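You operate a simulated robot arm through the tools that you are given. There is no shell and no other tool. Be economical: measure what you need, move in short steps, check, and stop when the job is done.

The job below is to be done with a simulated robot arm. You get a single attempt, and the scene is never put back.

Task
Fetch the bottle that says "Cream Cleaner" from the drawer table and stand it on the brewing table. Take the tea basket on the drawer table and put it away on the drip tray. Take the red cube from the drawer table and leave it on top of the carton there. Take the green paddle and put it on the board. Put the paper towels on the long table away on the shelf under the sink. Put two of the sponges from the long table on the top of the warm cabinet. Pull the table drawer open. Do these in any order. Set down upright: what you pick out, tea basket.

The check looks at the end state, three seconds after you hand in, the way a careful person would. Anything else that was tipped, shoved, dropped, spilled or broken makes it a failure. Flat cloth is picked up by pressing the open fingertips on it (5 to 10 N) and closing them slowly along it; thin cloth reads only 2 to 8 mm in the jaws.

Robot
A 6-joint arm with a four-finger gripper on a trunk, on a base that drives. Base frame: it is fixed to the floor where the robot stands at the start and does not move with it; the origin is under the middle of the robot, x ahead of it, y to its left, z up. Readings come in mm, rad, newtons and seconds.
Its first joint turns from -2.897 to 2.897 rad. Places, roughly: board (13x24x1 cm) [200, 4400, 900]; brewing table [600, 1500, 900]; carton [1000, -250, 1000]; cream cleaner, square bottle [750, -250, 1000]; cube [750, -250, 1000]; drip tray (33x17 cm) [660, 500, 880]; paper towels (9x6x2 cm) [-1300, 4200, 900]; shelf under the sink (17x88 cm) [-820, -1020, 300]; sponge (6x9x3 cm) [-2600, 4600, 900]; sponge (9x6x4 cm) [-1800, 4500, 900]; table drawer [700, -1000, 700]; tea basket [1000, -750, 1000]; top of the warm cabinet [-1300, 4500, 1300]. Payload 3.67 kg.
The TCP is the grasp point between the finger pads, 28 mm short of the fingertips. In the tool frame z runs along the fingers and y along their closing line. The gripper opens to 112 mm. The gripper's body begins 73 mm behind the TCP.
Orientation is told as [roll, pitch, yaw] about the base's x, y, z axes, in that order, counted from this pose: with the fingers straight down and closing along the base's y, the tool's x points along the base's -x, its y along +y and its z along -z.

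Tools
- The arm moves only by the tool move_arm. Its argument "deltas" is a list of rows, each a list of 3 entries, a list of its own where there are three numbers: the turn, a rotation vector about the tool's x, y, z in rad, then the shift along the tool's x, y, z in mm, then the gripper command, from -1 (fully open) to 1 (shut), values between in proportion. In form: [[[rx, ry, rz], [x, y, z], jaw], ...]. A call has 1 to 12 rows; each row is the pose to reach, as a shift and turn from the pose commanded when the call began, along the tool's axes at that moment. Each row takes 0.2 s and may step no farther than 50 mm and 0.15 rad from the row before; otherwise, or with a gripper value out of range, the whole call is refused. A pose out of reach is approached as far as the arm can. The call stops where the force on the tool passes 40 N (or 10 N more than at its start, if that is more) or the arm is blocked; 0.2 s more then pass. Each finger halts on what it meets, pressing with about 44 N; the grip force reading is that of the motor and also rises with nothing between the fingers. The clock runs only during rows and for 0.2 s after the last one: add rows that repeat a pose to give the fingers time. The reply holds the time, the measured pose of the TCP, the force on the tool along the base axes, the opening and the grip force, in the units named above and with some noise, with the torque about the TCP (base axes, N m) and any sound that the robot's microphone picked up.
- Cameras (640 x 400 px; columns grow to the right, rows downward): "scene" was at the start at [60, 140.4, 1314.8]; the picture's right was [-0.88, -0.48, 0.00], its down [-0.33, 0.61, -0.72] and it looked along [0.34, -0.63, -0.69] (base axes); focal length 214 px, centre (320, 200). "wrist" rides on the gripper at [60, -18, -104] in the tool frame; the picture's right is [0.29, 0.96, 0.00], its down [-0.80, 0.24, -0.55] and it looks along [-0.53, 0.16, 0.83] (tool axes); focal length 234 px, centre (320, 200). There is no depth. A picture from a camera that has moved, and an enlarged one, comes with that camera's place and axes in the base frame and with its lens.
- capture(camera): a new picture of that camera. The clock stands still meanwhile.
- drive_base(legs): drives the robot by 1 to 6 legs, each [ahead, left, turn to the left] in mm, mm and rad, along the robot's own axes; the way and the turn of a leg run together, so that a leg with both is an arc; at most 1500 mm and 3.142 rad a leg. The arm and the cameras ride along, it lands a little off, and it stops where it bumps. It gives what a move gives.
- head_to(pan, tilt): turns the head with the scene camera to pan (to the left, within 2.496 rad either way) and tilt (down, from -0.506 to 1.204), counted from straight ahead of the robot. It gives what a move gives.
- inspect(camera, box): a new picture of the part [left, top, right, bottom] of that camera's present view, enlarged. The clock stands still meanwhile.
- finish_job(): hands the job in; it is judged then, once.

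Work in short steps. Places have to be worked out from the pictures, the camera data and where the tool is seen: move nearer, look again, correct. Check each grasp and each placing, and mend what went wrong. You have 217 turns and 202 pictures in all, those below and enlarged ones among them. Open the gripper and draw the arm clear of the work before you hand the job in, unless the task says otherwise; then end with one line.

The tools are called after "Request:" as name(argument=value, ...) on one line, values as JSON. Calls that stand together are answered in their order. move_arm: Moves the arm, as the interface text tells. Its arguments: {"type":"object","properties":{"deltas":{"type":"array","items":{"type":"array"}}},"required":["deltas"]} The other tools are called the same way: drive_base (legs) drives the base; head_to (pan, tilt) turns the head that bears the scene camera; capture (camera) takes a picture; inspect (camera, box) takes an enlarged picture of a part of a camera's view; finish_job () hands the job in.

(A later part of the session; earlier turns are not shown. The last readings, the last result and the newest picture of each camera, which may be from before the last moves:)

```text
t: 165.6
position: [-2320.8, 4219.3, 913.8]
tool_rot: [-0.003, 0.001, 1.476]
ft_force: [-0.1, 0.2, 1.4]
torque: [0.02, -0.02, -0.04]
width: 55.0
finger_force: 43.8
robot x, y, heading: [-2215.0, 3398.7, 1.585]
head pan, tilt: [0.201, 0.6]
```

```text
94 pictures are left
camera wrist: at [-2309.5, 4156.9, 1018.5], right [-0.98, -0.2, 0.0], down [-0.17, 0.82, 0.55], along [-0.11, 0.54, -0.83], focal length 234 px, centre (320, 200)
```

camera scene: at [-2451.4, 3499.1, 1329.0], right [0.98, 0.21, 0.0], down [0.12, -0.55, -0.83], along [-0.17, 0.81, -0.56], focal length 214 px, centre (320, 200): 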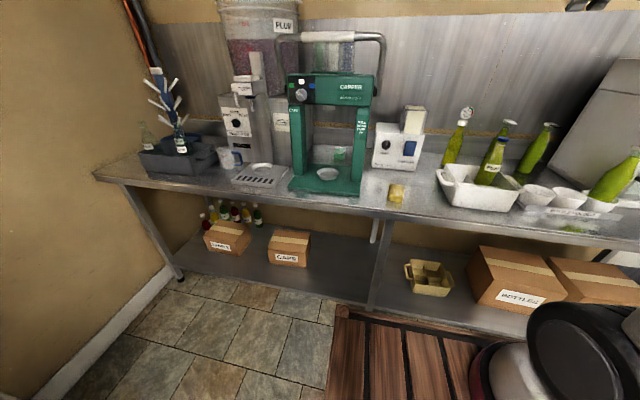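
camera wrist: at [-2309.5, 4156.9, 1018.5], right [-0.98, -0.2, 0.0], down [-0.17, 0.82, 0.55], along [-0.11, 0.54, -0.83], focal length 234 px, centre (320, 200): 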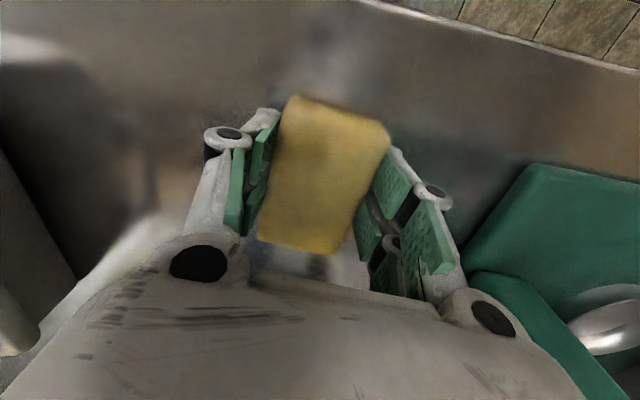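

Held (55 mm). I lift, draw back and tilt the tool forward for placing.

Request:
move_arm(deltas=[[[0, 0, 0], [0, 0, -45], 1], [[0, 0, 0], [0, 0, -90], 1], [[0, 0, 0], [0, 0, -135], 1], [[0, 0, 0], [5, 0, -180], 1], [[0, 0, 0], [20, 0, -225], 1], [[0, 0, 0], [35, 0, -270], 1], [[0, 0, 0], [50, 0, -315], 1], [[0, 0, 0], [65, 0, -360], 1], [[0, 0, 0], [80, 0, -405], 1], [[0, 0, 0], [95, 0, -450], 1], [[0, 0, 0], [110, 0, -476], 1]])

Request:
move_arm(deltas=[[[0, -0.14, 0], [0, 0, 0], 1], [[0, -0.28, 0], [0, 0, 0], 1], [[0, -0.42, 0], [0, 0, 0], 1], [[0, -0.56, 0], [0, 0, 0], 1], [[0, -0.6, 0], [0, 0, 0], 1]])

Request:
drive_base(legs=[[0, -870, 0], [240, 0, 0]])

Request:
capture(camera="wrist")

Request:
head_to(pan=-0.3, tilt=0.0)

Request:
capture(camera="scene")

```text
t: 168.0
position: [-2334.4, 4110.6, 1388.6]
tool_rot: [-0.003, 0.002, 1.475]
ft_force: [0.2, 1.1, 0.0]
torque: [-0.08, 0.01, -0.01]
width: 54.9
finger_force: 44.2
robot x, y, heading: [-2220.1, 3400.8, 1.58]
head pan, tilt: [0.201, 0.6]
```

```text
t: 169.2
position: [-2332.9, 4110.2, 1388.9]
tool_rot: [-0.004, -0.602, 1.478]
ft_force: [-0.2, 0.3, -0.4]
torque: [-0.02, 0.01, -0.05]
width: 54.6
finger_force: 43.9
robot x, y, heading: [-2216.5, 3396.2, 1.587]
head pan, tilt: [0.201, 0.6]
```

```text
t: 175.1
position: [-1455.1, 4354.7, 1389.1]
tool_rot: [-0.005, -0.601, 1.467]
ft_force: [0.2, -0.3, 0.1]
torque: [0.0, 0.0, 0.0]
width: 54.6
finger_force: 44.4
robot x, y, heading: [-1353.1, 3642.0, 1.572]
head pan, tilt: [0.201, 0.6]
```

```text
93 pictures are left
camera wrist: at [-1450.3, 4245.4, 1442.0], right [-0.98, -0.13, -0.17], down [-0.2, 0.37, 0.91], along [-0.06, 0.92, -0.39], focal length 234 px, centre (320, 200)
```

wrist: 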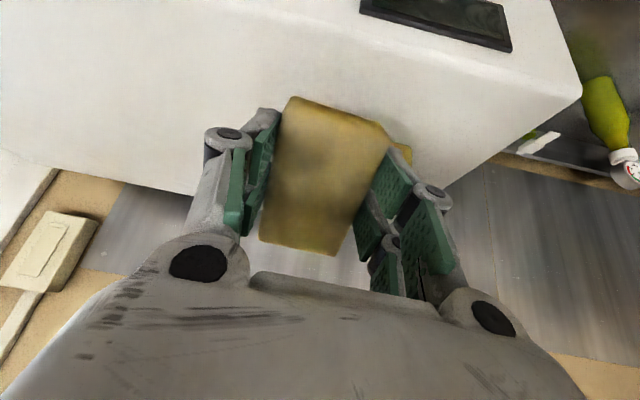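

```text
t: 176.1
position: [-1455.8, 4354.9, 1388.4]
tool_rot: [-0.004, -0.6, 1.467]
ft_force: [-0.1, 0.3, -0.9]
torque: [-0.04, 0.0, 0.01]
width: 54.3
finger_force: 43.5
robot x, y, heading: [-1347.9, 3639.4, 1.565]
head pan, tilt: [-0.3, 0.0]
```

```text
92 pictures are left
camera scene: at [-1538.2, 3745.1, 1384.1], right [0.96, -0.3, 0.0], down [0.0, 0.0, -1.0], along [0.3, 0.96, 0.0], focal length 214 px, centre (320, 200)
```

scene: 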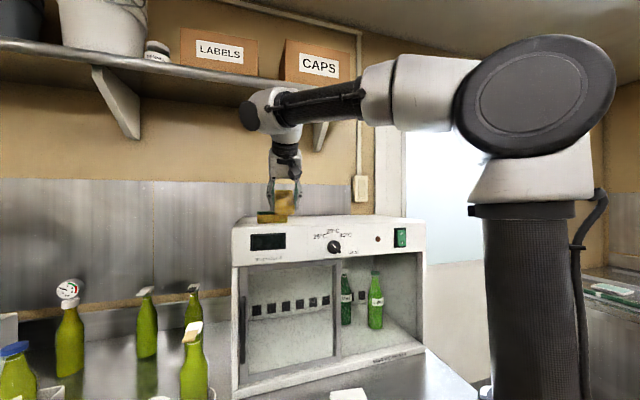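

I shift right, away from the first sponge, then forward and lower.

Request:
move_arm(deltas=[[[0, 0, 0], [-6, -41, 4], 1], [[0, 0, 0], [-12, -82, 8], 1], [[0, 0, 0], [-19, -123, 13], 1], [[0, 0, 0], [-45, -120, 32], 1], [[0, 0, 0], [-58, -118, 40], 1], [[0, 0, 0], [-50, -118, 52], 1]])

Request:
capture(camera="wrist")

Request:
inspect(camera="scene", box=[220, 130, 400, 250])

```text
t: 177.5
position: [-1330.9, 4412.9, 1375.8]
tool_rot: [-0.005, -0.6, 1.468]
ft_force: [1.4, -0.8, -0.7]
torque: [0.01, -0.02, -0.01]
width: 54.9
finger_force: 44.1
robot x, y, heading: [-1350.5, 3641.9, 1.571]
head pan, tilt: [-0.3, 0.0]
```

```text
91 pictures are left
camera wrist: at [-1325.9, 4303.0, 1428.7], right [-0.98, -0.13, -0.17], down [-0.2, 0.37, 0.91], along [-0.06, 0.92, -0.39], focal length 234 px, centre (320, 200)
```

wrist: 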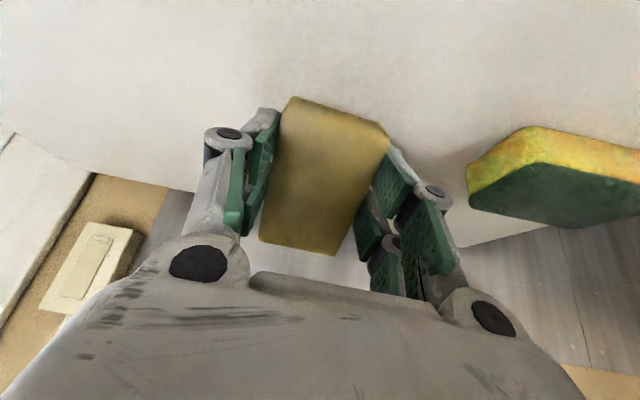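

```text
3.33 times, centred on (310, 190) of scene
camera zoom: at [-1538.1, 3745.0, 1384.2], right [0.95, -0.3, 0.0], down [0.0, 0.0, -1.0], along [0.3, 0.95, 0.0], focal length 715 px, centre (353, 233)
```

zoom: 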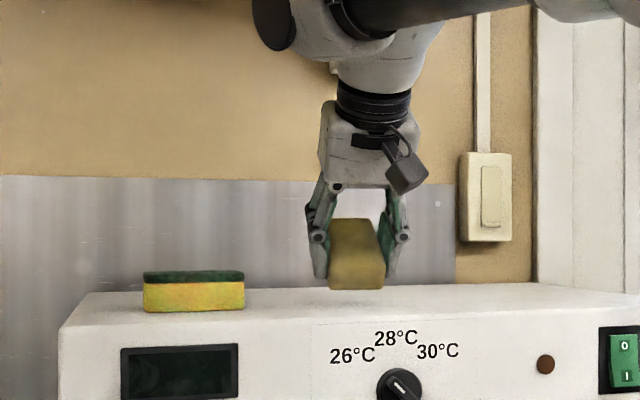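

Just above the top. I lower to contact and release.

Request:
move_arm(deltas=[[[0, 0, 0], [2.3, 0, 3.3], 1], [[0, 0, 0], [4.5, 0, 6.6], 1], [[0, 0, 0], [6.8, 0, 9.9], 1], [[0, 0, 0], [9, 0, 13.2], 1], [[0, 0, 0], [11.3, 0, 16.5], 1]])

```text
t: 178.8
position: [-1329.9, 4413.4, 1362.6]
tool_rot: [0.001, -0.613, 1.463]
ft_force: [-0.5, -1.5, 8.2]
torque: [-0.18, 0.0, -0.02]
width: 54.9
finger_force: 44.1
robot x, y, heading: [-1351.4, 3640.6, 1.569]
head pan, tilt: [-0.3, 0.0]
stopped in row 5: the force on the tool passed its limit at 44 N (the readings are from after the stop); the commanded pose is now the measured one
```

Contact. I open and withdraw along the tool axis.

Request:
move_arm(deltas=[[[0, 0, 0], [0, 0, -1], 0.6], [[0, 0, 0], [0, 0, -1], 0.1], [[0, 0, 0], [0, 0, -1], -0.3], [[0, 0, 0], [0, 0, -1], -0.4], [[0, 0, 0], [0, 0, -20], -0.4], [[0, 0, 0], [0, 0, -60], -0.4], [[0, 0, 0], [0, 0, -100], -0.4]])

Request:
inspect(camera="scene", box=[220, 130, 400, 250])

Request:
capture(camera="wrist")

```text
t: 180.4
position: [-1338.0, 4358.3, 1443.8]
tool_rot: [-0.003, -0.614, 1.466]
ft_force: [-0.4, 0.7, -0.1]
torque: [-0.03, 0.01, -0.02]
width: 78.6
finger_force: 0.0
robot x, y, heading: [-1354.8, 3639.3, 1.57]
head pan, tilt: [-0.3, 0.0]
```

```text
3.33 times, centred on (310, 190) of scene
camera zoom: at [-1538.1, 3745.5, 1384.2], right [0.95, -0.3, 0.0], down [0.0, 0.0, -1.0], along [0.3, 0.95, 0.0], focal length 715 px, centre (353, 233)
```

zoom: 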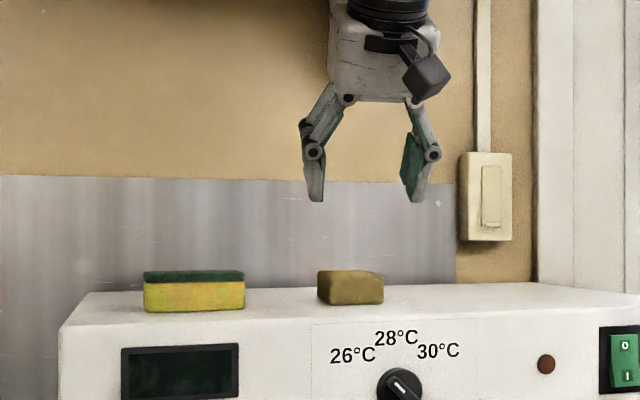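

```text
88 pictures are left
camera wrist: at [-1332.8, 4247.3, 1495.0], right [-0.98, -0.13, -0.17], down [-0.2, 0.36, 0.91], along [-0.06, 0.92, -0.38], focal length 234 px, centre (320, 200)
```

wrist: 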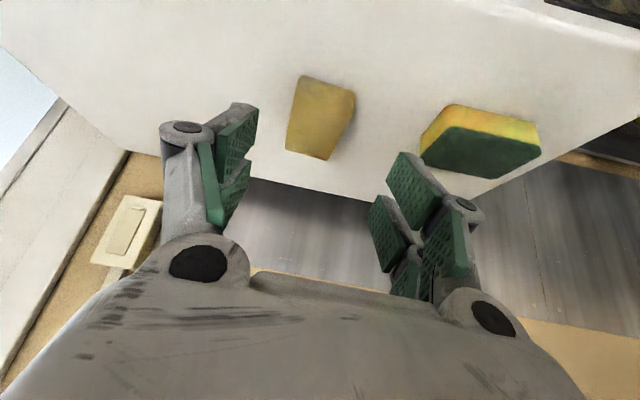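

Both sponges rest on the warm cabinet. Next the paper towels at about (-1315,4215): I back off 330 mm so I can pick them with a strongly tilted tool (the same attitude fits the low shelf later).

Request:
drive_base(legs=[[-330, 0, 0]])

Request:
move_arm(deltas=[[[0, -0.1, 0], [28, 0, 34], -0.4], [[0, -0.2, 0], [56, 0, 68], -0.6], [[0, -0.3, 0], [84, 0, 100], -0.8], [[0, -0.386, 0], [112, 0, 132], -1], [[0, -0.386, 0], [140, 0, 164], -1], [[0, -0.386, 0], [168, 0, 196], -1], [[0, -0.386, 0], [196, 0, 228], -1], [[0, -0.386, 0], [212, 0, 262], -1]])

Request:
capture(camera="wrist")

Request:
head_to(pan=-0.2, tilt=0.5)

Request:
capture(camera="scene")

```text
t: 182.6
position: [-1341.0, 4023.6, 1443.9]
tool_rot: [0.001, -0.613, 1.47]
ft_force: [0.2, -0.2, -0.1]
torque: [0.03, 0.02, 0.0]
width: 78.5
finger_force: 0.0
robot x, y, heading: [-1348.7, 3302.7, 1.576]
head pan, tilt: [-0.3, 0.0]
```

```text
t: 184.4
position: [-1354.6, 4033.6, 1157.2]
tool_rot: [0.001, -0.997, 1.471]
ft_force: [0.6, -0.2, 0.5]
torque: [0.01, 0.02, -0.02]
width: 112.0
finger_force: 0.0
out of reach, approached as far as the arm can: row 6, 7, 8
robot x, y, heading: [-1350.4, 3303.7, 1.577]
head pan, tilt: [-0.3, 0.0]
```

```text
87 pictures are left
camera wrist: at [-1350.0, 3911.8, 1164.4], right [-0.97, -0.06, -0.24], down [-0.24, -0.01, 0.97], along [-0.06, 1.0, -0.01], focal length 234 px, centre (320, 200)
```

wrist: 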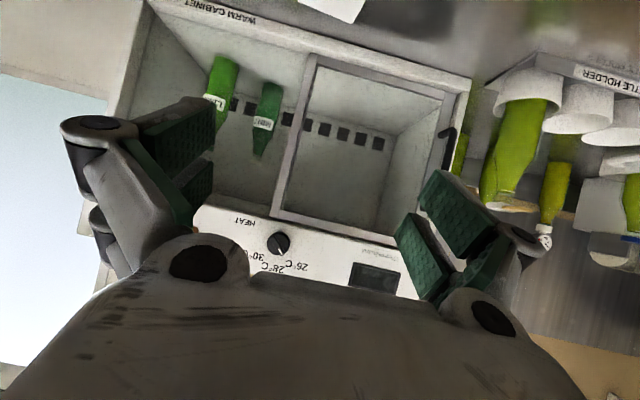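

```text
t: 185.3
position: [-1354.8, 4032.7, 1160.2]
tool_rot: [0.001, -1.0, 1.47]
ft_force: [0.0, -1.5, -0.7]
torque: [-0.04, 0.04, 0.0]
width: 112.1
finger_force: 0.1
robot x, y, heading: [-1349.4, 3309.4, 1.574]
head pan, tilt: [-0.201, 0.499]
```

```text
86 pictures are left
camera scene: at [-1546.6, 3413.8, 1338.1], right [0.98, -0.2, 0.0], down [-0.09, -0.47, -0.88], along [0.17, 0.86, -0.48], focal length 214 px, centre (320, 200)
```

scene: 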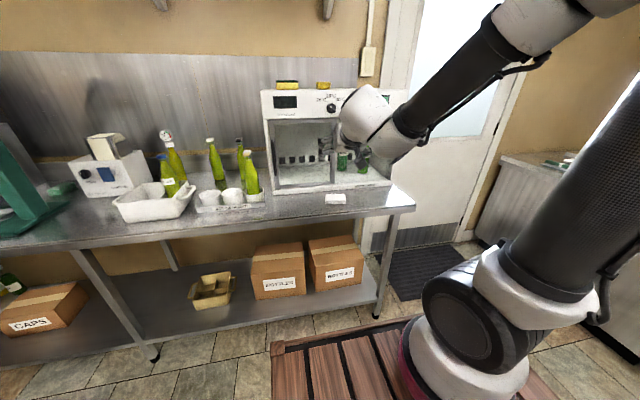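

Too folded at this distance. I back off 200 mm more and then extend the tilted tool forward and down toward the packet at (-1320,4210).

Request:
drive_base(legs=[[-200, 0, 0]])

Request:
move_arm(deltas=[[[-0.028, 0, -0.018], [-2, -1, 45], -1], [[-0.056, 0, -0.036], [-3, -2, 90], -1], [[-0.084, 0, -0.054], [-5, -3, 135], -1], [[-0.084, 0, -0.054], [-6, -5, 180], -1], [[-0.084, 0, -0.054], [-8, -6, 225], -1], [[-0.084, 0, -0.054], [-9, -7, 270], -1], [[-0.084, 0, -0.054], [-11, -8, 312], -1]])

Request:
capture(camera="wrist")

```text
t: 186.9
position: [-1357.9, 3835.3, 1158.2]
tool_rot: [0.001, -0.998, 1.477]
ft_force: [0.3, 0.2, 0.0]
torque: [-0.01, 0.03, 0.01]
width: 112.0
finger_force: 0.1
robot x, y, heading: [-1353.0, 3108.3, 1.579]
head pan, tilt: [-0.201, 0.499]
```

```text
t: 188.5
position: [-1380.7, 4059.0, 1016.6]
tool_rot: [-0.023, -0.995, 1.577]
ft_force: [-0.4, 0.0, -0.3]
torque: [-0.02, -0.02, -0.02]
width: 111.9
finger_force: 0.1
out of reach, approached as far as the arm can: row 3, 4, 5, 6, 7
robot x, y, heading: [-1345.6, 3108.6, 1.582]
head pan, tilt: [-0.201, 0.499]
```

```text
85 pictures are left
camera wrist: at [-1364.8, 3937.0, 1024.5], right [-0.96, -0.14, -0.25], down [-0.25, -0.03, 0.97], along [-0.15, 0.99, -0.01], focal length 234 px, centre (320, 200)
```

wrist: 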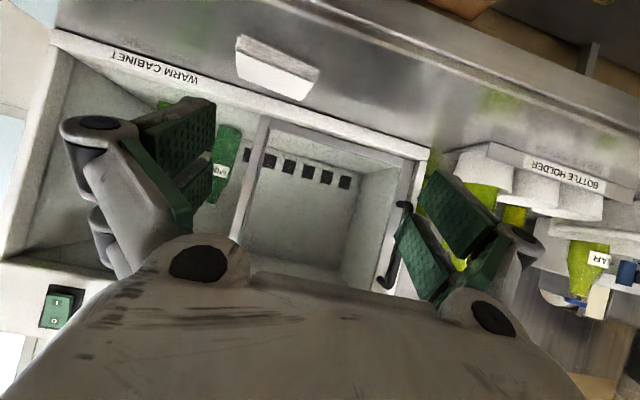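

The wrist was too near the shoulder on the way; farther out it will be fine. I advance to a standoff before the packet.

Request:
move_arm(deltas=[[[0, 0, 0], [0, -20, 36], -1], [[0, 0, 0], [0, -40, 72], -1], [[0, 0, 0], [0, -61, 107], -1]])

Request:
capture(camera="wrist")

```text
t: 189.3
position: [-1378.5, 4141.2, 956.6]
tool_rot: [0.107, -1.004, 1.408]
ft_force: [-1.4, -1.4, 4.2]
torque: [-0.25, -0.03, -0.08]
width: 111.4
finger_force: 0.1
out of reach, approached as far as the arm can: row 1, 2, 3
robot x, y, heading: [-1346.2, 3104.8, 1.577]
head pan, tilt: [-0.201, 0.499]
```

```text
84 pictures are left
camera wrist: at [-1369.9, 4020.9, 961.9], right [-0.98, -0.08, -0.19], down [-0.19, -0.03, 0.98], along [-0.09, 1.0, 0.01], focal length 234 px, centre (320, 200)
```

wrist: 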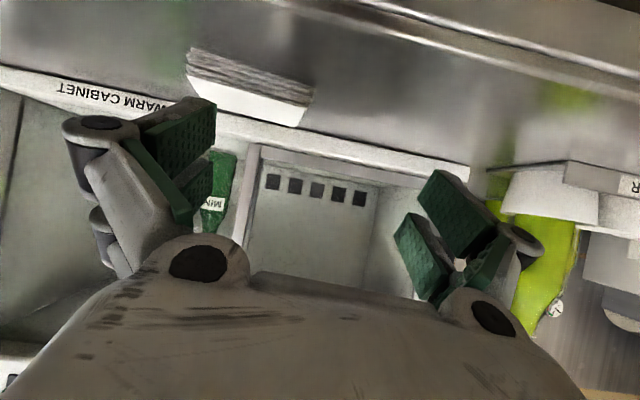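

The pose drifts (x stuck, small roll). I look at the arm from the scene camera to see why.

Request:
capture(camera="scene")

```text
83 pictures are left
camera scene: at [-1546.3, 3212.9, 1338.2], right [0.98, -0.19, 0.0], down [-0.09, -0.47, -0.88], along [0.17, 0.86, -0.48], focal length 214 px, centre (320, 200)
```

scene: 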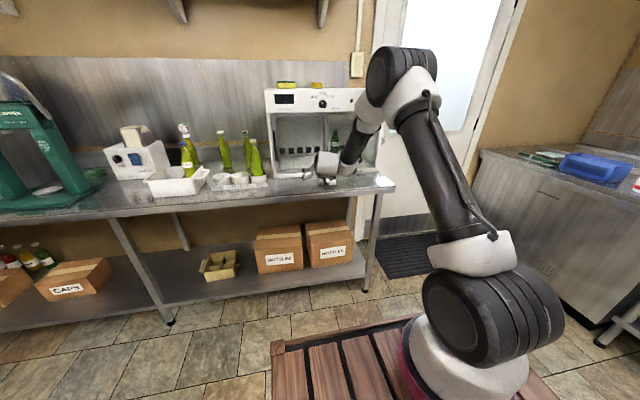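

Commands follow the measured pose, so I correct roll/yaw and go forward and up first, where the wrist is farther from the shoulder.

Request:
move_arm(deltas=[[[0, 0, 0], [-40, -10, 10], -1], [[-0.015, 0, -0.044], [-80, -28, 18], -1], [[-0.03, 0, -0.088], [-114, -46, 24], -1]])

Request:
capture(camera="wrist")

```text
t: 190.1
position: [-1349.9, 4218.5, 1032.7]
tool_rot: [-0.005, -1.001, 1.568]
ft_force: [-0.2, -0.1, -0.4]
torque: [0.01, -0.04, 0.0]
width: 112.1
finger_force: 0.0
out of reach, approached as far as the arm can: row 3
robot x, y, heading: [-1348.6, 3111.5, 1.577]
head pan, tilt: [-0.201, 0.499]
```

```text
82 pictures are left
camera wrist: at [-1332.7, 4098.6, 1039.4], right [-0.96, -0.15, -0.25], down [-0.24, -0.04, 0.97], along [-0.16, 0.99, 0.0], focal length 234 px, centre (320, 200)
```

wrist: 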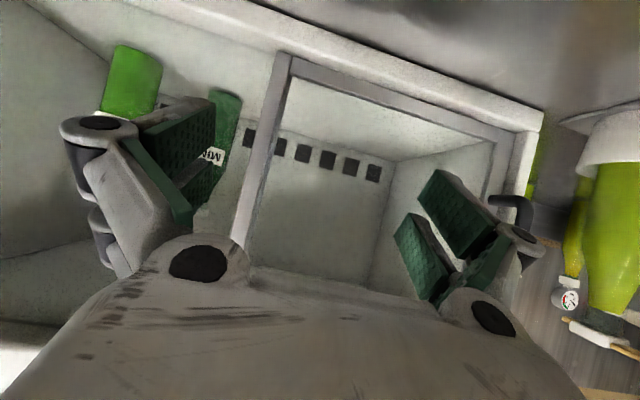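

The lateral limit lies where tool yaw equals arm direction, so I drive 200 mm right and bring the tool back left over the packet.

Request:
drive_base(legs=[[0, -200, 0]])

Request:
move_arm(deltas=[[[0, 0, 0], [0, 43, 0], -1], [[0, 0, 0], [0, 86, 0], -1], [[0, 0, 0], [0, 129, 0], -1], [[0, 0, 0], [0, 170, 0], -1]])

Request:
move_arm(deltas=[[[0, 0, 0], [40, 0, -10], -1], [[0, 0, 0], [70, 0, -20], -1]])

Request:
capture(camera="wrist")

```text
t: 191.7
position: [-1145.7, 4219.9, 1033.6]
tool_rot: [-0.006, -1.002, 1.57]
ft_force: [0.1, -0.2, 0.0]
torque: [-0.01, 0.0, 0.0]
width: 112.0
finger_force: 0.1
robot x, y, heading: [-1146.0, 3110.1, 1.58]
head pan, tilt: [-0.201, 0.499]
```

```text
t: 192.7
position: [-1313.8, 4218.4, 1032.8]
tool_rot: [-0.004, -1.002, 1.567]
ft_force: [0.5, -0.7, 0.2]
torque: [-0.07, 0.06, 0.04]
width: 112.0
finger_force: 0.2
robot x, y, heading: [-1142.4, 3113.9, 1.579]
head pan, tilt: [-0.201, 0.499]
```

```text
t: 193.3
position: [-1315.5, 4165.1, 985.5]
tool_rot: [-0.004, -1.002, 1.57]
ft_force: [0.0, 0.0, 0.3]
torque: [0.02, 0.01, 0.0]
width: 111.9
finger_force: 0.0
robot x, y, heading: [-1149.2, 3115.7, 1.581]
head pan, tilt: [-0.201, 0.499]
```

```text
81 pictures are left
camera wrist: at [-1300.0, 4044.4, 990.9], right [-0.96, -0.15, -0.24], down [-0.24, -0.04, 0.97], along [-0.16, 0.99, 0.0], focal length 234 px, centre (320, 200)
```

wrist: 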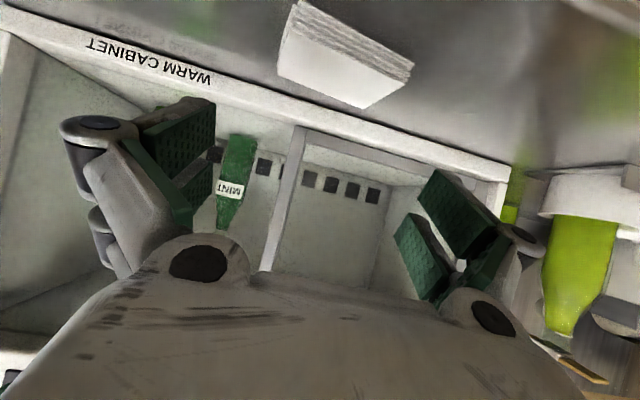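

Now it behaves. The packet is centred near (-1317,4213), about 10° rotated; I match the yaw and move just above it.

Request:
move_arm(deltas=[[[0.07, 0, 0.046], [4, 2, 17], -1], [[0.143, 0, 0.092], [7.5, 4.5, 34.5], -1], [[0.143, 0, 0.092], [7.5, 4.5, 34.5], -1]])

Request:
capture(camera="wrist")

Request:
inspect(camera="scene", box=[220, 140, 400, 250])

```text
t: 194.1
position: [-1320.6, 4191.2, 959.1]
tool_rot: [-0.005, -1.004, 1.398]
ft_force: [-0.3, 0.1, -0.8]
torque: [-0.02, -0.02, 0.02]
width: 111.9
finger_force: 0.0
robot x, y, heading: [-1143.3, 3115.2, 1.579]
head pan, tilt: [-0.201, 0.499]
```

```text
80 pictures are left
camera wrist: at [-1325.0, 4069.7, 965.5], right [-0.97, 0.01, -0.24], down [-0.24, 0.0, 0.97], along [0.01, 1.0, 0.0], focal length 234 px, centre (320, 200)
```

wrist: 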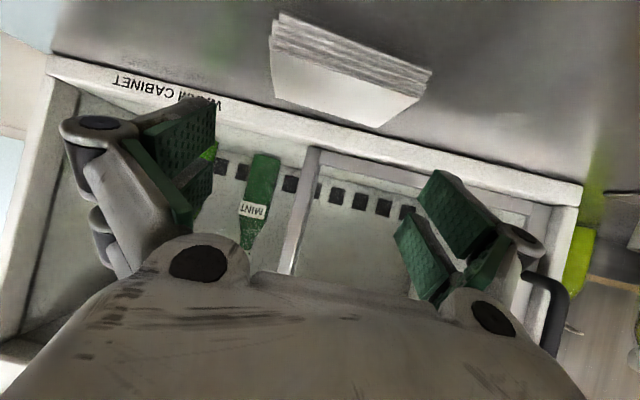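

```text
3.56 times, centred on (310, 195) of scene
camera zoom: at [-1343.0, 3216.8, 1338.1], right [0.98, -0.19, 0.0], down [-0.09, -0.47, -0.88], along [0.17, 0.86, -0.48], focal length 763 px, centre (356, 218)
```

zoom: 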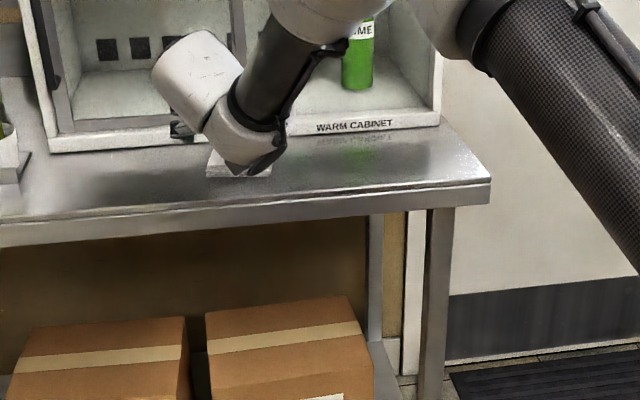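

Packet centre (-1318,4215), aligned with the jaws. I lower around it.

Request:
move_arm(deltas=[[[0, 0, 0], [16, 1, 13], -1], [[0, 0, 0], [30, 1.5, 24], -1], [[0, 0, 0], [38, 1.5, 31], -1], [[0, 0, 0], [40.5, 1.5, 33], -1]])

Request:
capture(camera="wrist")

```text
t: 195.1
position: [-1320.9, 4198.3, 907.8]
tool_rot: [-0.005, -1.003, 1.398]
ft_force: [0.6, -0.6, -0.3]
torque: [-0.04, 0.05, 0.0]
width: 112.2
finger_force: 0.1
robot x, y, heading: [-1145.0, 3111.6, 1.585]
head pan, tilt: [-0.201, 0.499]
```

```text
78 pictures are left
camera wrist: at [-1324.6, 4076.3, 913.6], right [-0.97, 0.01, -0.24], down [-0.24, 0.0, 0.97], along [0.01, 1.0, 0.0], focal length 234 px, centre (320, 200)
```

wrist: 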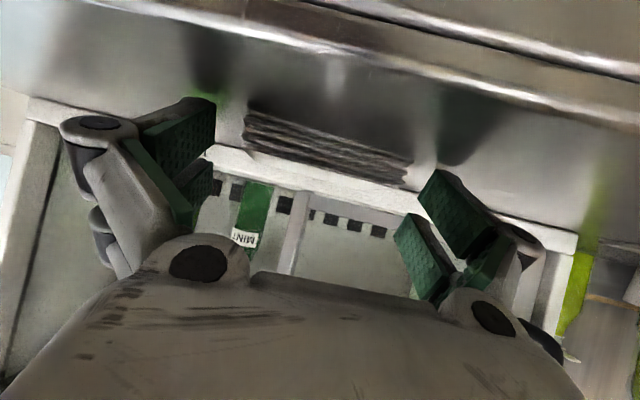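

The stack sits between the fingers. I close slowly.

Request:
move_arm(deltas=[[[0, 0, 0], [1.7, 0, 1], -0.8], [[0, 0, 0], [1.7, 0, 1], -0.6], [[0, 0, 0], [1.7, 0, 1], -0.45], [[0, 0, 0], [1.7, 0, 1], -0.3], [[0, 0, 0], [1.7, 0, 1], -0.1], [[0, 0, 0], [1.7, 0, 1], 0.2], [[0, 0, 0], [1.7, 0, 1], 0.6], [[0, 0, 0], [1.7, 0, 1], 0.6]])

Request:
capture(camera="wrist")

```text
t: 196.4
position: [-1321.1, 4198.9, 912.2]
tool_rot: [-0.001, -1.01, 1.394]
ft_force: [-1.2, 1.8, 7.4]
torque: [0.07, -0.16, 0.1]
width: 87.8
finger_force: 43.4
robot x, y, heading: [-1142.8, 3113.8, 1.578]
head pan, tilt: [-0.201, 0.499]
stopped in row 6: the force on the tool passed its limit at 41 N (the readings are from after the stop); the commanded pose is now the measured one
```

```text
77 pictures are left
camera wrist: at [-1325.9, 4077.8, 916.4], right [-0.97, 0.02, -0.24], down [-0.24, 0.0, 0.97], along [0.01, 1.0, 0.01], focal length 234 px, centre (320, 200)
```

wrist: 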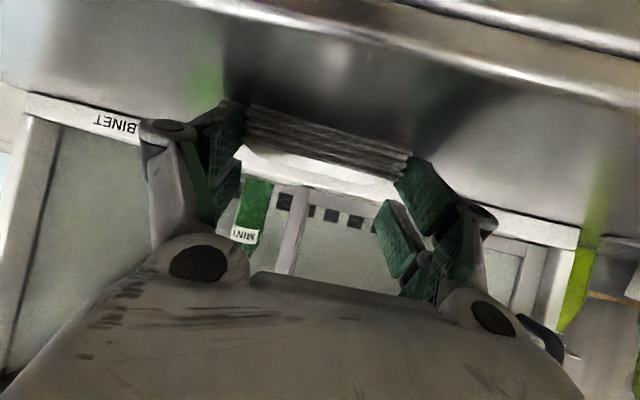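

Gripped at 88 mm. I lift straight up slightly and check.

Request:
move_arm(deltas=[[[0, 0, 0], [-8, 0, -5], 1], [[0, 0, 0], [-25, 0, -16], 1], [[0, 0, 0], [-50, 0, -32], 1], [[0, 0, 0], [-84, 0, -54], 1]])

Request:
capture(camera="wrist")

Request:
inspect(camera="scene", box=[220, 120, 400, 250])

```text
t: 197.4
position: [-1319.8, 4200.8, 1008.6]
tool_rot: [-0.002, -1.008, 1.398]
ft_force: [-0.2, -0.3, -1.2]
torque: [0.05, -0.01, -0.02]
width: 87.7
finger_force: 43.6
robot x, y, heading: [-1144.5, 3112.8, 1.581]
head pan, tilt: [-0.201, 0.499]
```

```text
76 pictures are left
camera wrist: at [-1324.7, 4077.9, 1014.1], right [-0.97, 0.01, -0.24], down [-0.24, 0.0, 0.97], along [0.01, 1.0, 0.0], focal length 234 px, centre (320, 200)
```

wrist: 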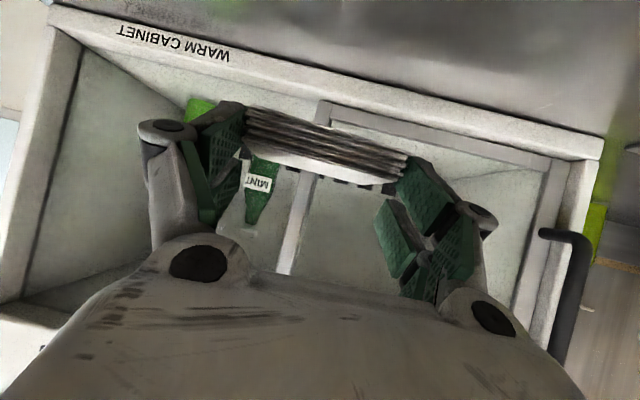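

```text
3.08 times, centred on (310, 185) of scene
camera zoom: at [-1343.1, 3217.1, 1338.0], right [0.98, -0.19, 0.0], down [-0.09, -0.47, -0.88], along [0.17, 0.86, -0.48], focal length 660 px, centre (351, 246)
```

zoom: 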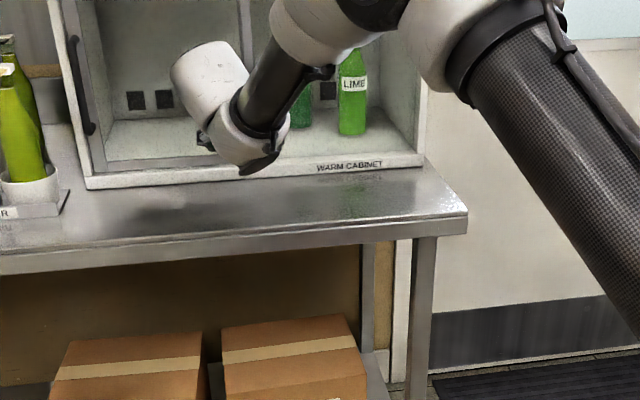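

The towels are held flat and clear. I drive right into the aisle and reverse down to the sink, keeping the arm trailing.

Request:
drive_base(legs=[[0, -915, 0], [-1400, 0, 0], [-1400, 0, 0]])

Request:
head_to(pan=2.4, tilt=0.7)

Request:
capture(camera="scene")

```text
t: 215.4
position: [-363.1, 1407.4, 1008.2]
tool_rot: [-0.001, -1.01, 1.406]
ft_force: [1.4, -0.4, -0.4]
torque: [0.01, 0.0, 0.02]
width: 88.0
finger_force: 43.5
robot x, y, heading: [-179.0, 322.5, 1.586]
head pan, tilt: [-0.201, 0.499]
```

```text
t: 217.7
position: [-361.7, 1407.6, 1008.8]
tool_rot: [0.001, -1.006, 1.406]
ft_force: [0.4, -0.1, -0.6]
torque: [-0.01, 0.0, 0.0]
width: 87.4
finger_force: 44.0
robot x, y, heading: [-176.6, 319.5, 1.585]
head pan, tilt: [2.4, 0.7]
```

```text
74 pictures are left
camera scene: at [-447.5, 270.7, 1320.4], right [-0.75, 0.66, 0.0], down [0.43, 0.48, -0.77], along [-0.51, -0.57, -0.64], focal length 214 px, centre (320, 200)
```

scene: 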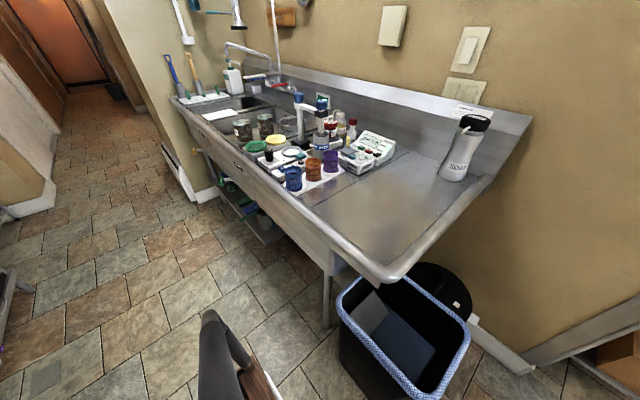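

The aisle is clear beside the sink; shelf front edge is at x≈-730. I reverse further to stand abreast of the shelf and look at it.

Request:
drive_base(legs=[[-1200, -40, -0.015]])

Request:
head_to(pan=1.57, tilt=1.0)

Request:
capture(camera="scene")

Request:
head_to(pan=0.9, tilt=0.9)

Request:
capture(camera="scene")

```text
t: 223.8
position: [-281.8, 220.1, 1008.8]
tool_rot: [0.001, -1.01, 1.374]
ft_force: [-1.0, 0.6, -0.2]
torque: [-0.01, 0.0, 0.03]
width: 87.5
finger_force: 44.1
robot x, y, heading: [-129.9, -869.9, 1.559]
head pan, tilt: [2.4, 0.7]
```

```text
t: 224.9
position: [-282.4, 220.5, 1008.7]
tool_rot: [0.0, -1.009, 1.374]
ft_force: [0.5, -0.3, -0.7]
torque: [0.0, 0.0, 0.02]
width: 87.8
finger_force: 43.9
robot x, y, heading: [-129.9, -866.4, 1.559]
head pan, tilt: [1.571, 1.0]
```

```text
73 pictures are left
camera scene: at [-416.3, -849.8, 1297.0], right [0.01, 1.0, 0.0], down [0.84, -0.01, -0.54], along [-0.54, 0.01, -0.84], focal length 214 px, centre (320, 200)
```

scene: 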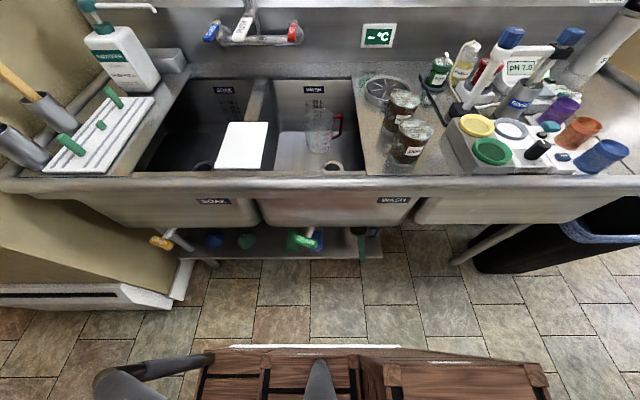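

```text
t: 226.0
position: [-282.7, 220.7, 1009.2]
tool_rot: [0.0, -1.008, 1.373]
ft_force: [-0.3, 0.3, -1.1]
torque: [0.02, -0.01, -0.01]
width: 87.4
finger_force: 43.8
robot x, y, heading: [-132.8, -872.3, 1.553]
head pan, tilt: [0.901, 0.901]
```

```text
72 pictures are left
camera scene: at [-405.2, -803.0, 1304.2], right [0.63, 0.78, 0.0], down [0.61, -0.49, -0.62], along [-0.48, 0.39, -0.78], focal length 214 px, centre (320, 200)
```

scene: 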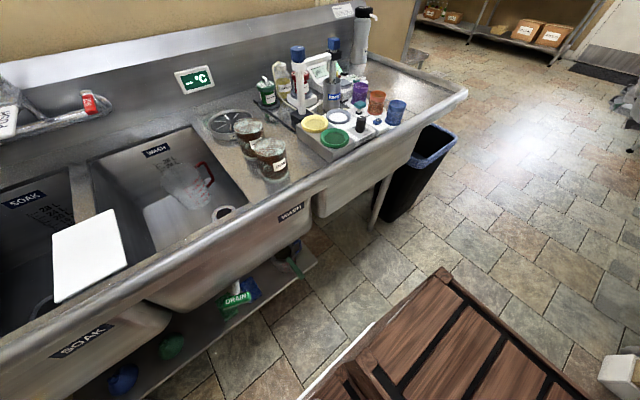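

The shelf's front strip holds a few sponges and brushes with gaps between; I need a closer look. First I raise and retract the arm so I can swing it toward the sink side.

Request:
move_arm(deltas=[[[0, 0, 0], [-13, -11, -43], 1], [[0, 0, 0], [-26, -23, -87], 1], [[0, 0, 0], [-39, -34, -130], 1], [[0, 0, 0], [-52, -45, -173], 1], [[0, 0, 0], [-65, -57, -217], 1], [[0, 0, 0], [-78, -68, -260], 1], [[0, 0, 0], [-91, -79, -303], 1], [[0, 0, 0], [-104, -91, -347], 1], [[0, 0, 0], [-117, -102, -390], 1], [[0, 0, 0], [-130, -113, -433], 1]])

```text
t: 228.2
position: [-231.3, -93.0, 1351.0]
tool_rot: [-0.003, -1.008, 1.373]
ft_force: [-0.5, 1.4, -1.5]
torque: [-0.01, -0.01, -0.04]
width: 87.8
finger_force: 43.8
robot x, y, heading: [-133.0, -869.5, 1.56]
head pan, tilt: [0.901, 0.901]
```

I nudge the base right and turn it a little left, so the camera mast stays clear when the arm swings to the sink side.

Request:
drive_base(legs=[[0, -60, 0], [0, 0, 0.25]])

Request:
head_to(pan=0.3, tilt=0.3)

```text
t: 230.0
position: [-364.7, -144.3, 1352.1]
tool_rot: [-0.001, -1.009, 1.631]
ft_force: [0.5, -0.1, -0.3]
torque: [0.01, 0.0, 0.0]
width: 87.8
finger_force: 44.1
robot x, y, heading: [-72.0, -873.0, 1.812]
head pan, tilt: [0.901, 0.901]
```

```text
t: 231.0
position: [-364.9, -144.0, 1351.7]
tool_rot: [0.0, -1.009, 1.631]
ft_force: [0.0, -0.2, 0.6]
torque: [0.01, -0.04, 0.04]
width: 87.8
finger_force: 44.5
robot x, y, heading: [-73.1, -874.8, 1.816]
head pan, tilt: [0.3, 0.3]
```

Now I swing the arm about its axis toward the sink, tool turning with it.

Request:
move_arm(deltas=[[[-0.0719, 0, -0.0453], [10.2, 41.9, -16.1], 1], [[-0.1438, 0, -0.0906], [22.2, 82, -35.2], 1], [[-0.2157, 0, -0.1359], [36, 119.9, -57.1], 1], [[-0.2876, 0, -0.1812], [51.4, 155.7, -81.6], 1], [[-0.3596, 0, -0.2265], [68.4, 188.7, -108.6], 1], [[-0.4315, 0, -0.2718], [86.9, 219, -137.9], 1], [[-0.5034, 0, -0.3171], [106.7, 246.2, -169.3], 1], [[-0.5753, 0, -0.3624], [127.6, 270.2, -202.5], 1], [[-0.6472, 0, -0.4077], [149.5, 290.8, -237.3], 1], [[-0.7191, 0, -0.453], [172.3, 307.7, -273.5], 1], [[-0.791, 0, -0.4984], [195.8, 321, -310.7], 1], [[-0.8629, 0, -0.5437], [219.8, 330.5, -348.8], 1]])

Request:
head_to(pan=1.0, tilt=0.4)

Request:
capture(camera="scene")

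```text
t: 233.6
position: [-668.4, -579.4, 1351.8]
tool_rot: [0.0, -1.006, 2.648]
ft_force: [-0.2, 1.4, 0.0]
torque: [-0.01, -0.03, 0.0]
width: 87.7
finger_force: 43.6
robot x, y, heading: [-75.0, -871.5, 1.817]
head pan, tilt: [0.3, 0.3]
```

```text
t: 234.7
position: [-668.5, -578.7, 1351.1]
tool_rot: [0.0, -1.009, 2.65]
ft_force: [0.1, -0.3, -0.1]
torque: [-0.01, -0.01, -0.02]
width: 87.3
finger_force: 44.2
robot x, y, heading: [-74.1, -871.3, 1.807]
head pan, tilt: [1.0, 0.4]
```

```text
71 pictures are left
camera scene: at [-372.4, -876.9, 1347.2], right [0.32, 0.95, 0.0], down [0.37, -0.13, -0.92], along [-0.87, 0.3, -0.39], focal length 214 px, centre (320, 200)
```

scene: 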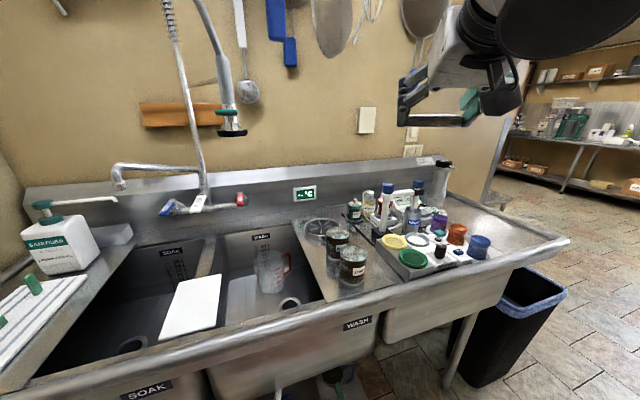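

The arm hangs over the sink front at a safe height. I now point the tool down and bring it just in front of the sink edge before descending.

Request:
move_arm(deltas=[[[0, 0.144, 0], [5, 5, -7], 1], [[0, 0.288, 0], [9, 10, -15], 1], [[0, 0.432, 0], [14, 15, -22], 1], [[0, 0.576, 0], [19, 20, -30], 1], [[0, 0.72, 0], [24, 25, -37], 1], [[0, 0.864, 0], [28, 30, -45], 1], [[0, 1.008, 0], [33, 35, -52], 1]])

Request:
move_arm(deltas=[[[0, 0, -0.13], [0, 0, 40], 1], [[0, 0, -0.26], [0, 0, 80], 1], [[0, 0, -0.39], [0, 0, 120], 1], [[0, 0, -0.39], [0, 0, 165], 1], [[0, 0, -0.39], [0, 0, 210], 1], [[0, 0, -0.39], [0, 0, 255], 1]])

Request:
capture(camera="scene")

Request:
capture(camera="wrist")

```text
t: 236.3
position: [-631.8, -634.3, 1352.7]
tool_rot: [0.002, 0.001, 2.651]
ft_force: [1.6, -0.1, 0.1]
torque: [0.0, 0.09, 0.0]
width: 87.9
finger_force: 43.7
robot x, y, heading: [-73.1, -874.9, 1.82]
head pan, tilt: [1.0, 0.4]
```

```text
t: 237.7
position: [-634.2, -632.8, 1097.7]
tool_rot: [0.0, -0.004, 3.041]
ft_force: [0.6, -1.3, -0.1]
torque: [0.0, 0.05, 0.01]
width: 87.5
finger_force: 44.1
robot x, y, heading: [-73.0, -871.6, 1.816]
head pan, tilt: [1.0, 0.4]
```

```text
70 pictures are left
camera scene: at [-372.2, -877.0, 1347.3], right [0.32, 0.95, 0.0], down [0.37, -0.12, -0.92], along [-0.87, 0.3, -0.39], focal length 214 px, centre (320, 200)
```

scene: 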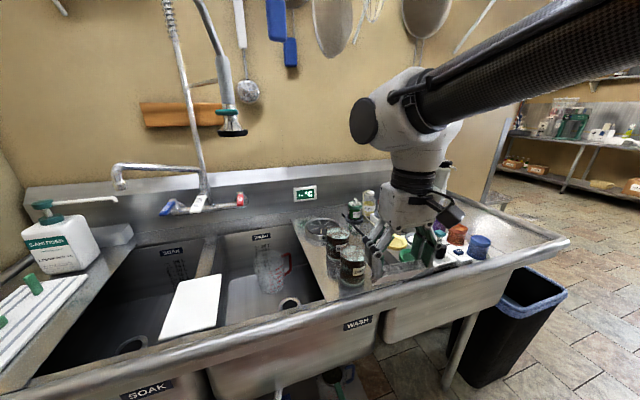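

```text
69 pictures are left
camera wrist: at [-573.5, -621.1, 1202.2], right [0.19, -0.98, 0.0], down [-0.82, -0.16, 0.56], along [-0.54, -0.11, -0.83], focal length 234 px, centre (320, 200)
```

wrist: 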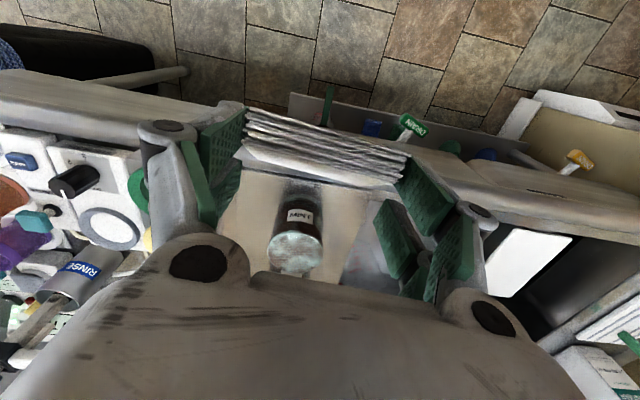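

The sink rim is actually at x≈-670 and the widest free gap on the shelf is near y≈-1060. I shift the base 70 mm away and 310 mm further along, then descend in front of the rim.

Request:
drive_base(legs=[[-318, 7, 0]])

Request:
move_arm(deltas=[[[0, 0, 0], [0, 0, 45], 1], [[0, 0, 0], [0, 0, 90], 1], [[0, 0, 0], [0, 0, 135], 1], [[0, 0, 0], [0, 0, 180], 1]])

Request:
capture(camera="wrist")

Request:
head_to(pan=1.3, tilt=0.6)

Request:
capture(camera="scene")

```text
t: 239.8
position: [-562.9, -949.2, 1097.5]
tool_rot: [0.0, 0.0, 3.042]
ft_force: [0.4, 0.7, -0.7]
torque: [0.06, 0.01, -0.01]
width: 87.8
finger_force: 44.1
robot x, y, heading: [0.1, -1190.7, 1.819]
head pan, tilt: [1.0, 0.4]
```

```text
t: 240.8
position: [-563.6, -950.7, 918.1]
tool_rot: [0.0, 0.0, 3.043]
ft_force: [-0.3, 0.1, 0.0]
torque: [0.01, 0.03, 0.01]
width: 87.6
finger_force: 44.0
robot x, y, heading: [2.7, -1185.2, 1.815]
head pan, tilt: [1.0, 0.4]
```

```text
68 pictures are left
camera wrist: at [-503.8, -938.6, 1022.8], right [0.19, -0.98, 0.0], down [-0.82, -0.16, 0.55], along [-0.54, -0.11, -0.83], focal length 234 px, centre (320, 200)
```

wrist: 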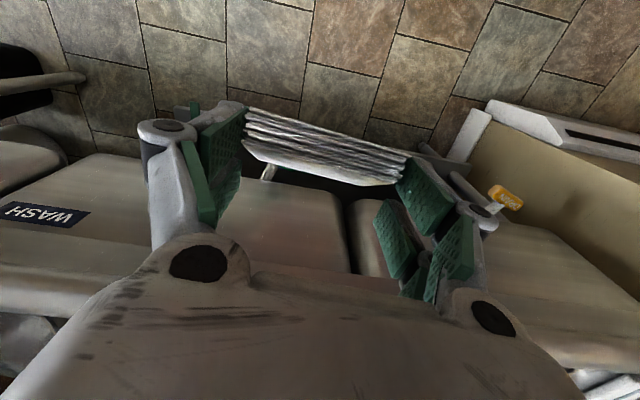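

```text
t: 241.6
position: [-563.7, -951.1, 919.8]
tool_rot: [0.0, 0.0, 3.042]
ft_force: [0.2, 0.0, 0.5]
torque: [0.0, 0.0, 0.0]
width: 87.9
finger_force: 43.9
robot x, y, heading: [-1.6, -1186.3, 1.815]
head pan, tilt: [1.3, 0.6]
```

```text
67 pictures are left
camera scene: at [-301.5, -1219.8, 1329.0], right [0.03, 1.0, 0.0], down [0.56, -0.01, -0.83], along [-0.83, 0.02, -0.56], focal length 214 px, centre (320, 200)
```

scene: 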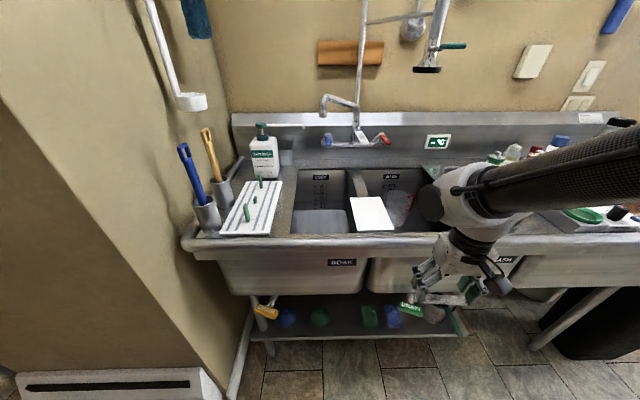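

The descent works and there is a ~138 mm gap on the shelf centred at y≈-1092. I continue down in front of the sink toward z≈430.

Request:
move_arm(deltas=[[[0, 0, 0], [1, 10, 45], 1], [[0, 0, 0], [2, 20, 90], 1], [[0, 0, 0], [3, 30, 135], 1], [[0, 0, 0], [4, 40, 180], 1], [[0, 0, 0], [5, 50, 225], 1], [[0, 0, 0], [6, 60, 270], 1], [[0, 0, 0], [7, 72, 315], 1], [[0, 0, 0], [8, 84, 360], 1], [[0, 0, 0], [9, 96, 405], 1], [[0, 0, 0], [11, 108, 445], 1]])

Request:
capture(camera="scene")

Request:
capture(camera="wrist")

```text
t: 243.8
position: [-564.0, -1057.2, 472.7]
tool_rot: [-0.002, -0.002, 3.042]
ft_force: [0.9, -0.2, 0.4]
torque: [0.0, 0.02, 0.01]
width: 87.4
finger_force: 44.4
robot x, y, heading: [-1.9, -1188.8, 1.816]
head pan, tilt: [1.3, 0.6]
```

```text
66 pictures are left
camera scene: at [-301.6, -1219.9, 1329.0], right [0.02, 1.0, 0.0], down [0.56, -0.01, -0.83], along [-0.82, 0.02, -0.57], focal length 214 px, centre (320, 200)
```

scene: 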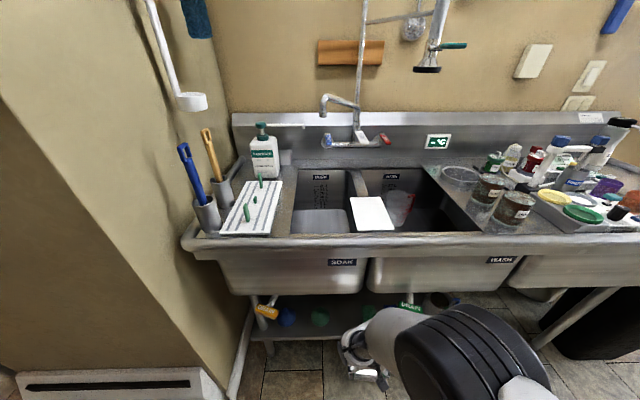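

```text
65 pictures are left
camera wrist: at [-504.1, -1044.9, 577.2], right [0.19, -0.98, 0.0], down [-0.82, -0.16, 0.55], along [-0.54, -0.11, -0.83], focal length 234 px, centre (320, 200)
```

wrist: 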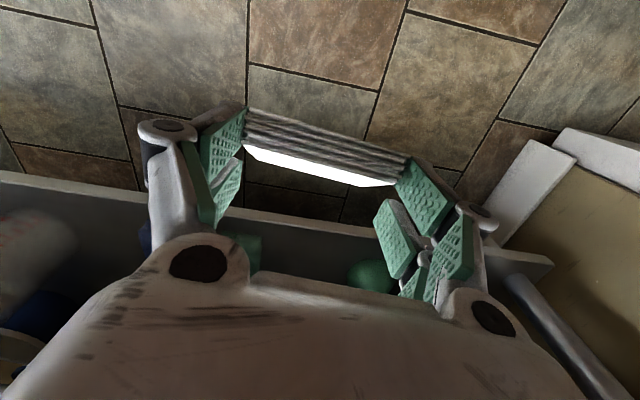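

I tilt the tool forward (towels level) while advancing toward the shelf at z≈470.

Request:
move_arm(deltas=[[[0, -0.144, 0], [-17, 3, 0], 1], [[0, -0.288, 0], [-34, 6, 0], 1], [[0, -0.432, 0], [-51, 9, 0], 1], [[0, -0.576, 0], [-68, 12, 0], 1], [[0, -0.72, 0], [-85, 15, 0], 1], [[0, -0.864, 0], [-102, 18, 0], 1], [[0, -1.008, 0], [-116, 20, 0], 1]])

Request:
capture(camera="wrist")

Request:
capture(camera="scene")

```text
t: 245.4
position: [-704.0, -1075.5, 468.1]
tool_rot: [-0.069, -1.003, 3.094]
ft_force: [-0.1, -1.2, 0.0]
torque: [-0.02, -0.01, -0.03]
width: 87.8
finger_force: 43.8
out of reach, approached as far as the arm can: row 1, 2, 3, 4, 5, 6, 7
robot x, y, heading: [1.7, -1187.8, 1.816]
head pan, tilt: [1.3, 0.6]
```

```text
64 pictures are left
camera wrist: at [-584.1, -1071.7, 474.3], right [0.05, -0.96, -0.28], down [0.01, -0.28, 0.96], along [-1.0, -0.05, 0.0], focal length 234 px, centre (320, 200)
```

wrist: 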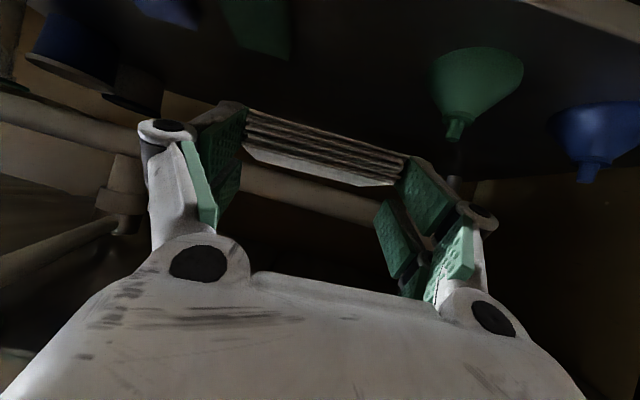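

```text
63 pictures are left
camera scene: at [-301.6, -1219.9, 1329.0], right [0.02, 1.0, 0.0], down [0.56, -0.01, -0.82], along [-0.82, 0.02, -0.57], focal length 214 px, centre (320, 200)
```

scene: 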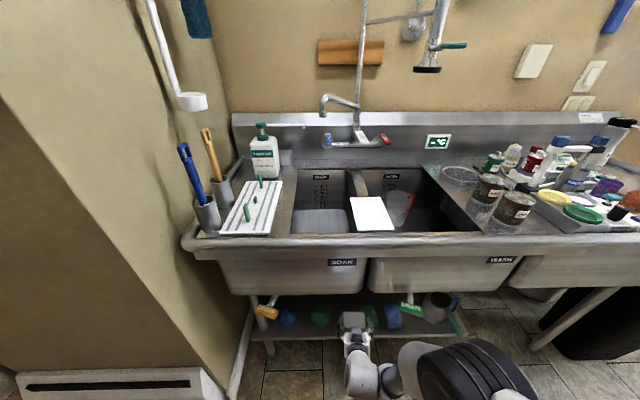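

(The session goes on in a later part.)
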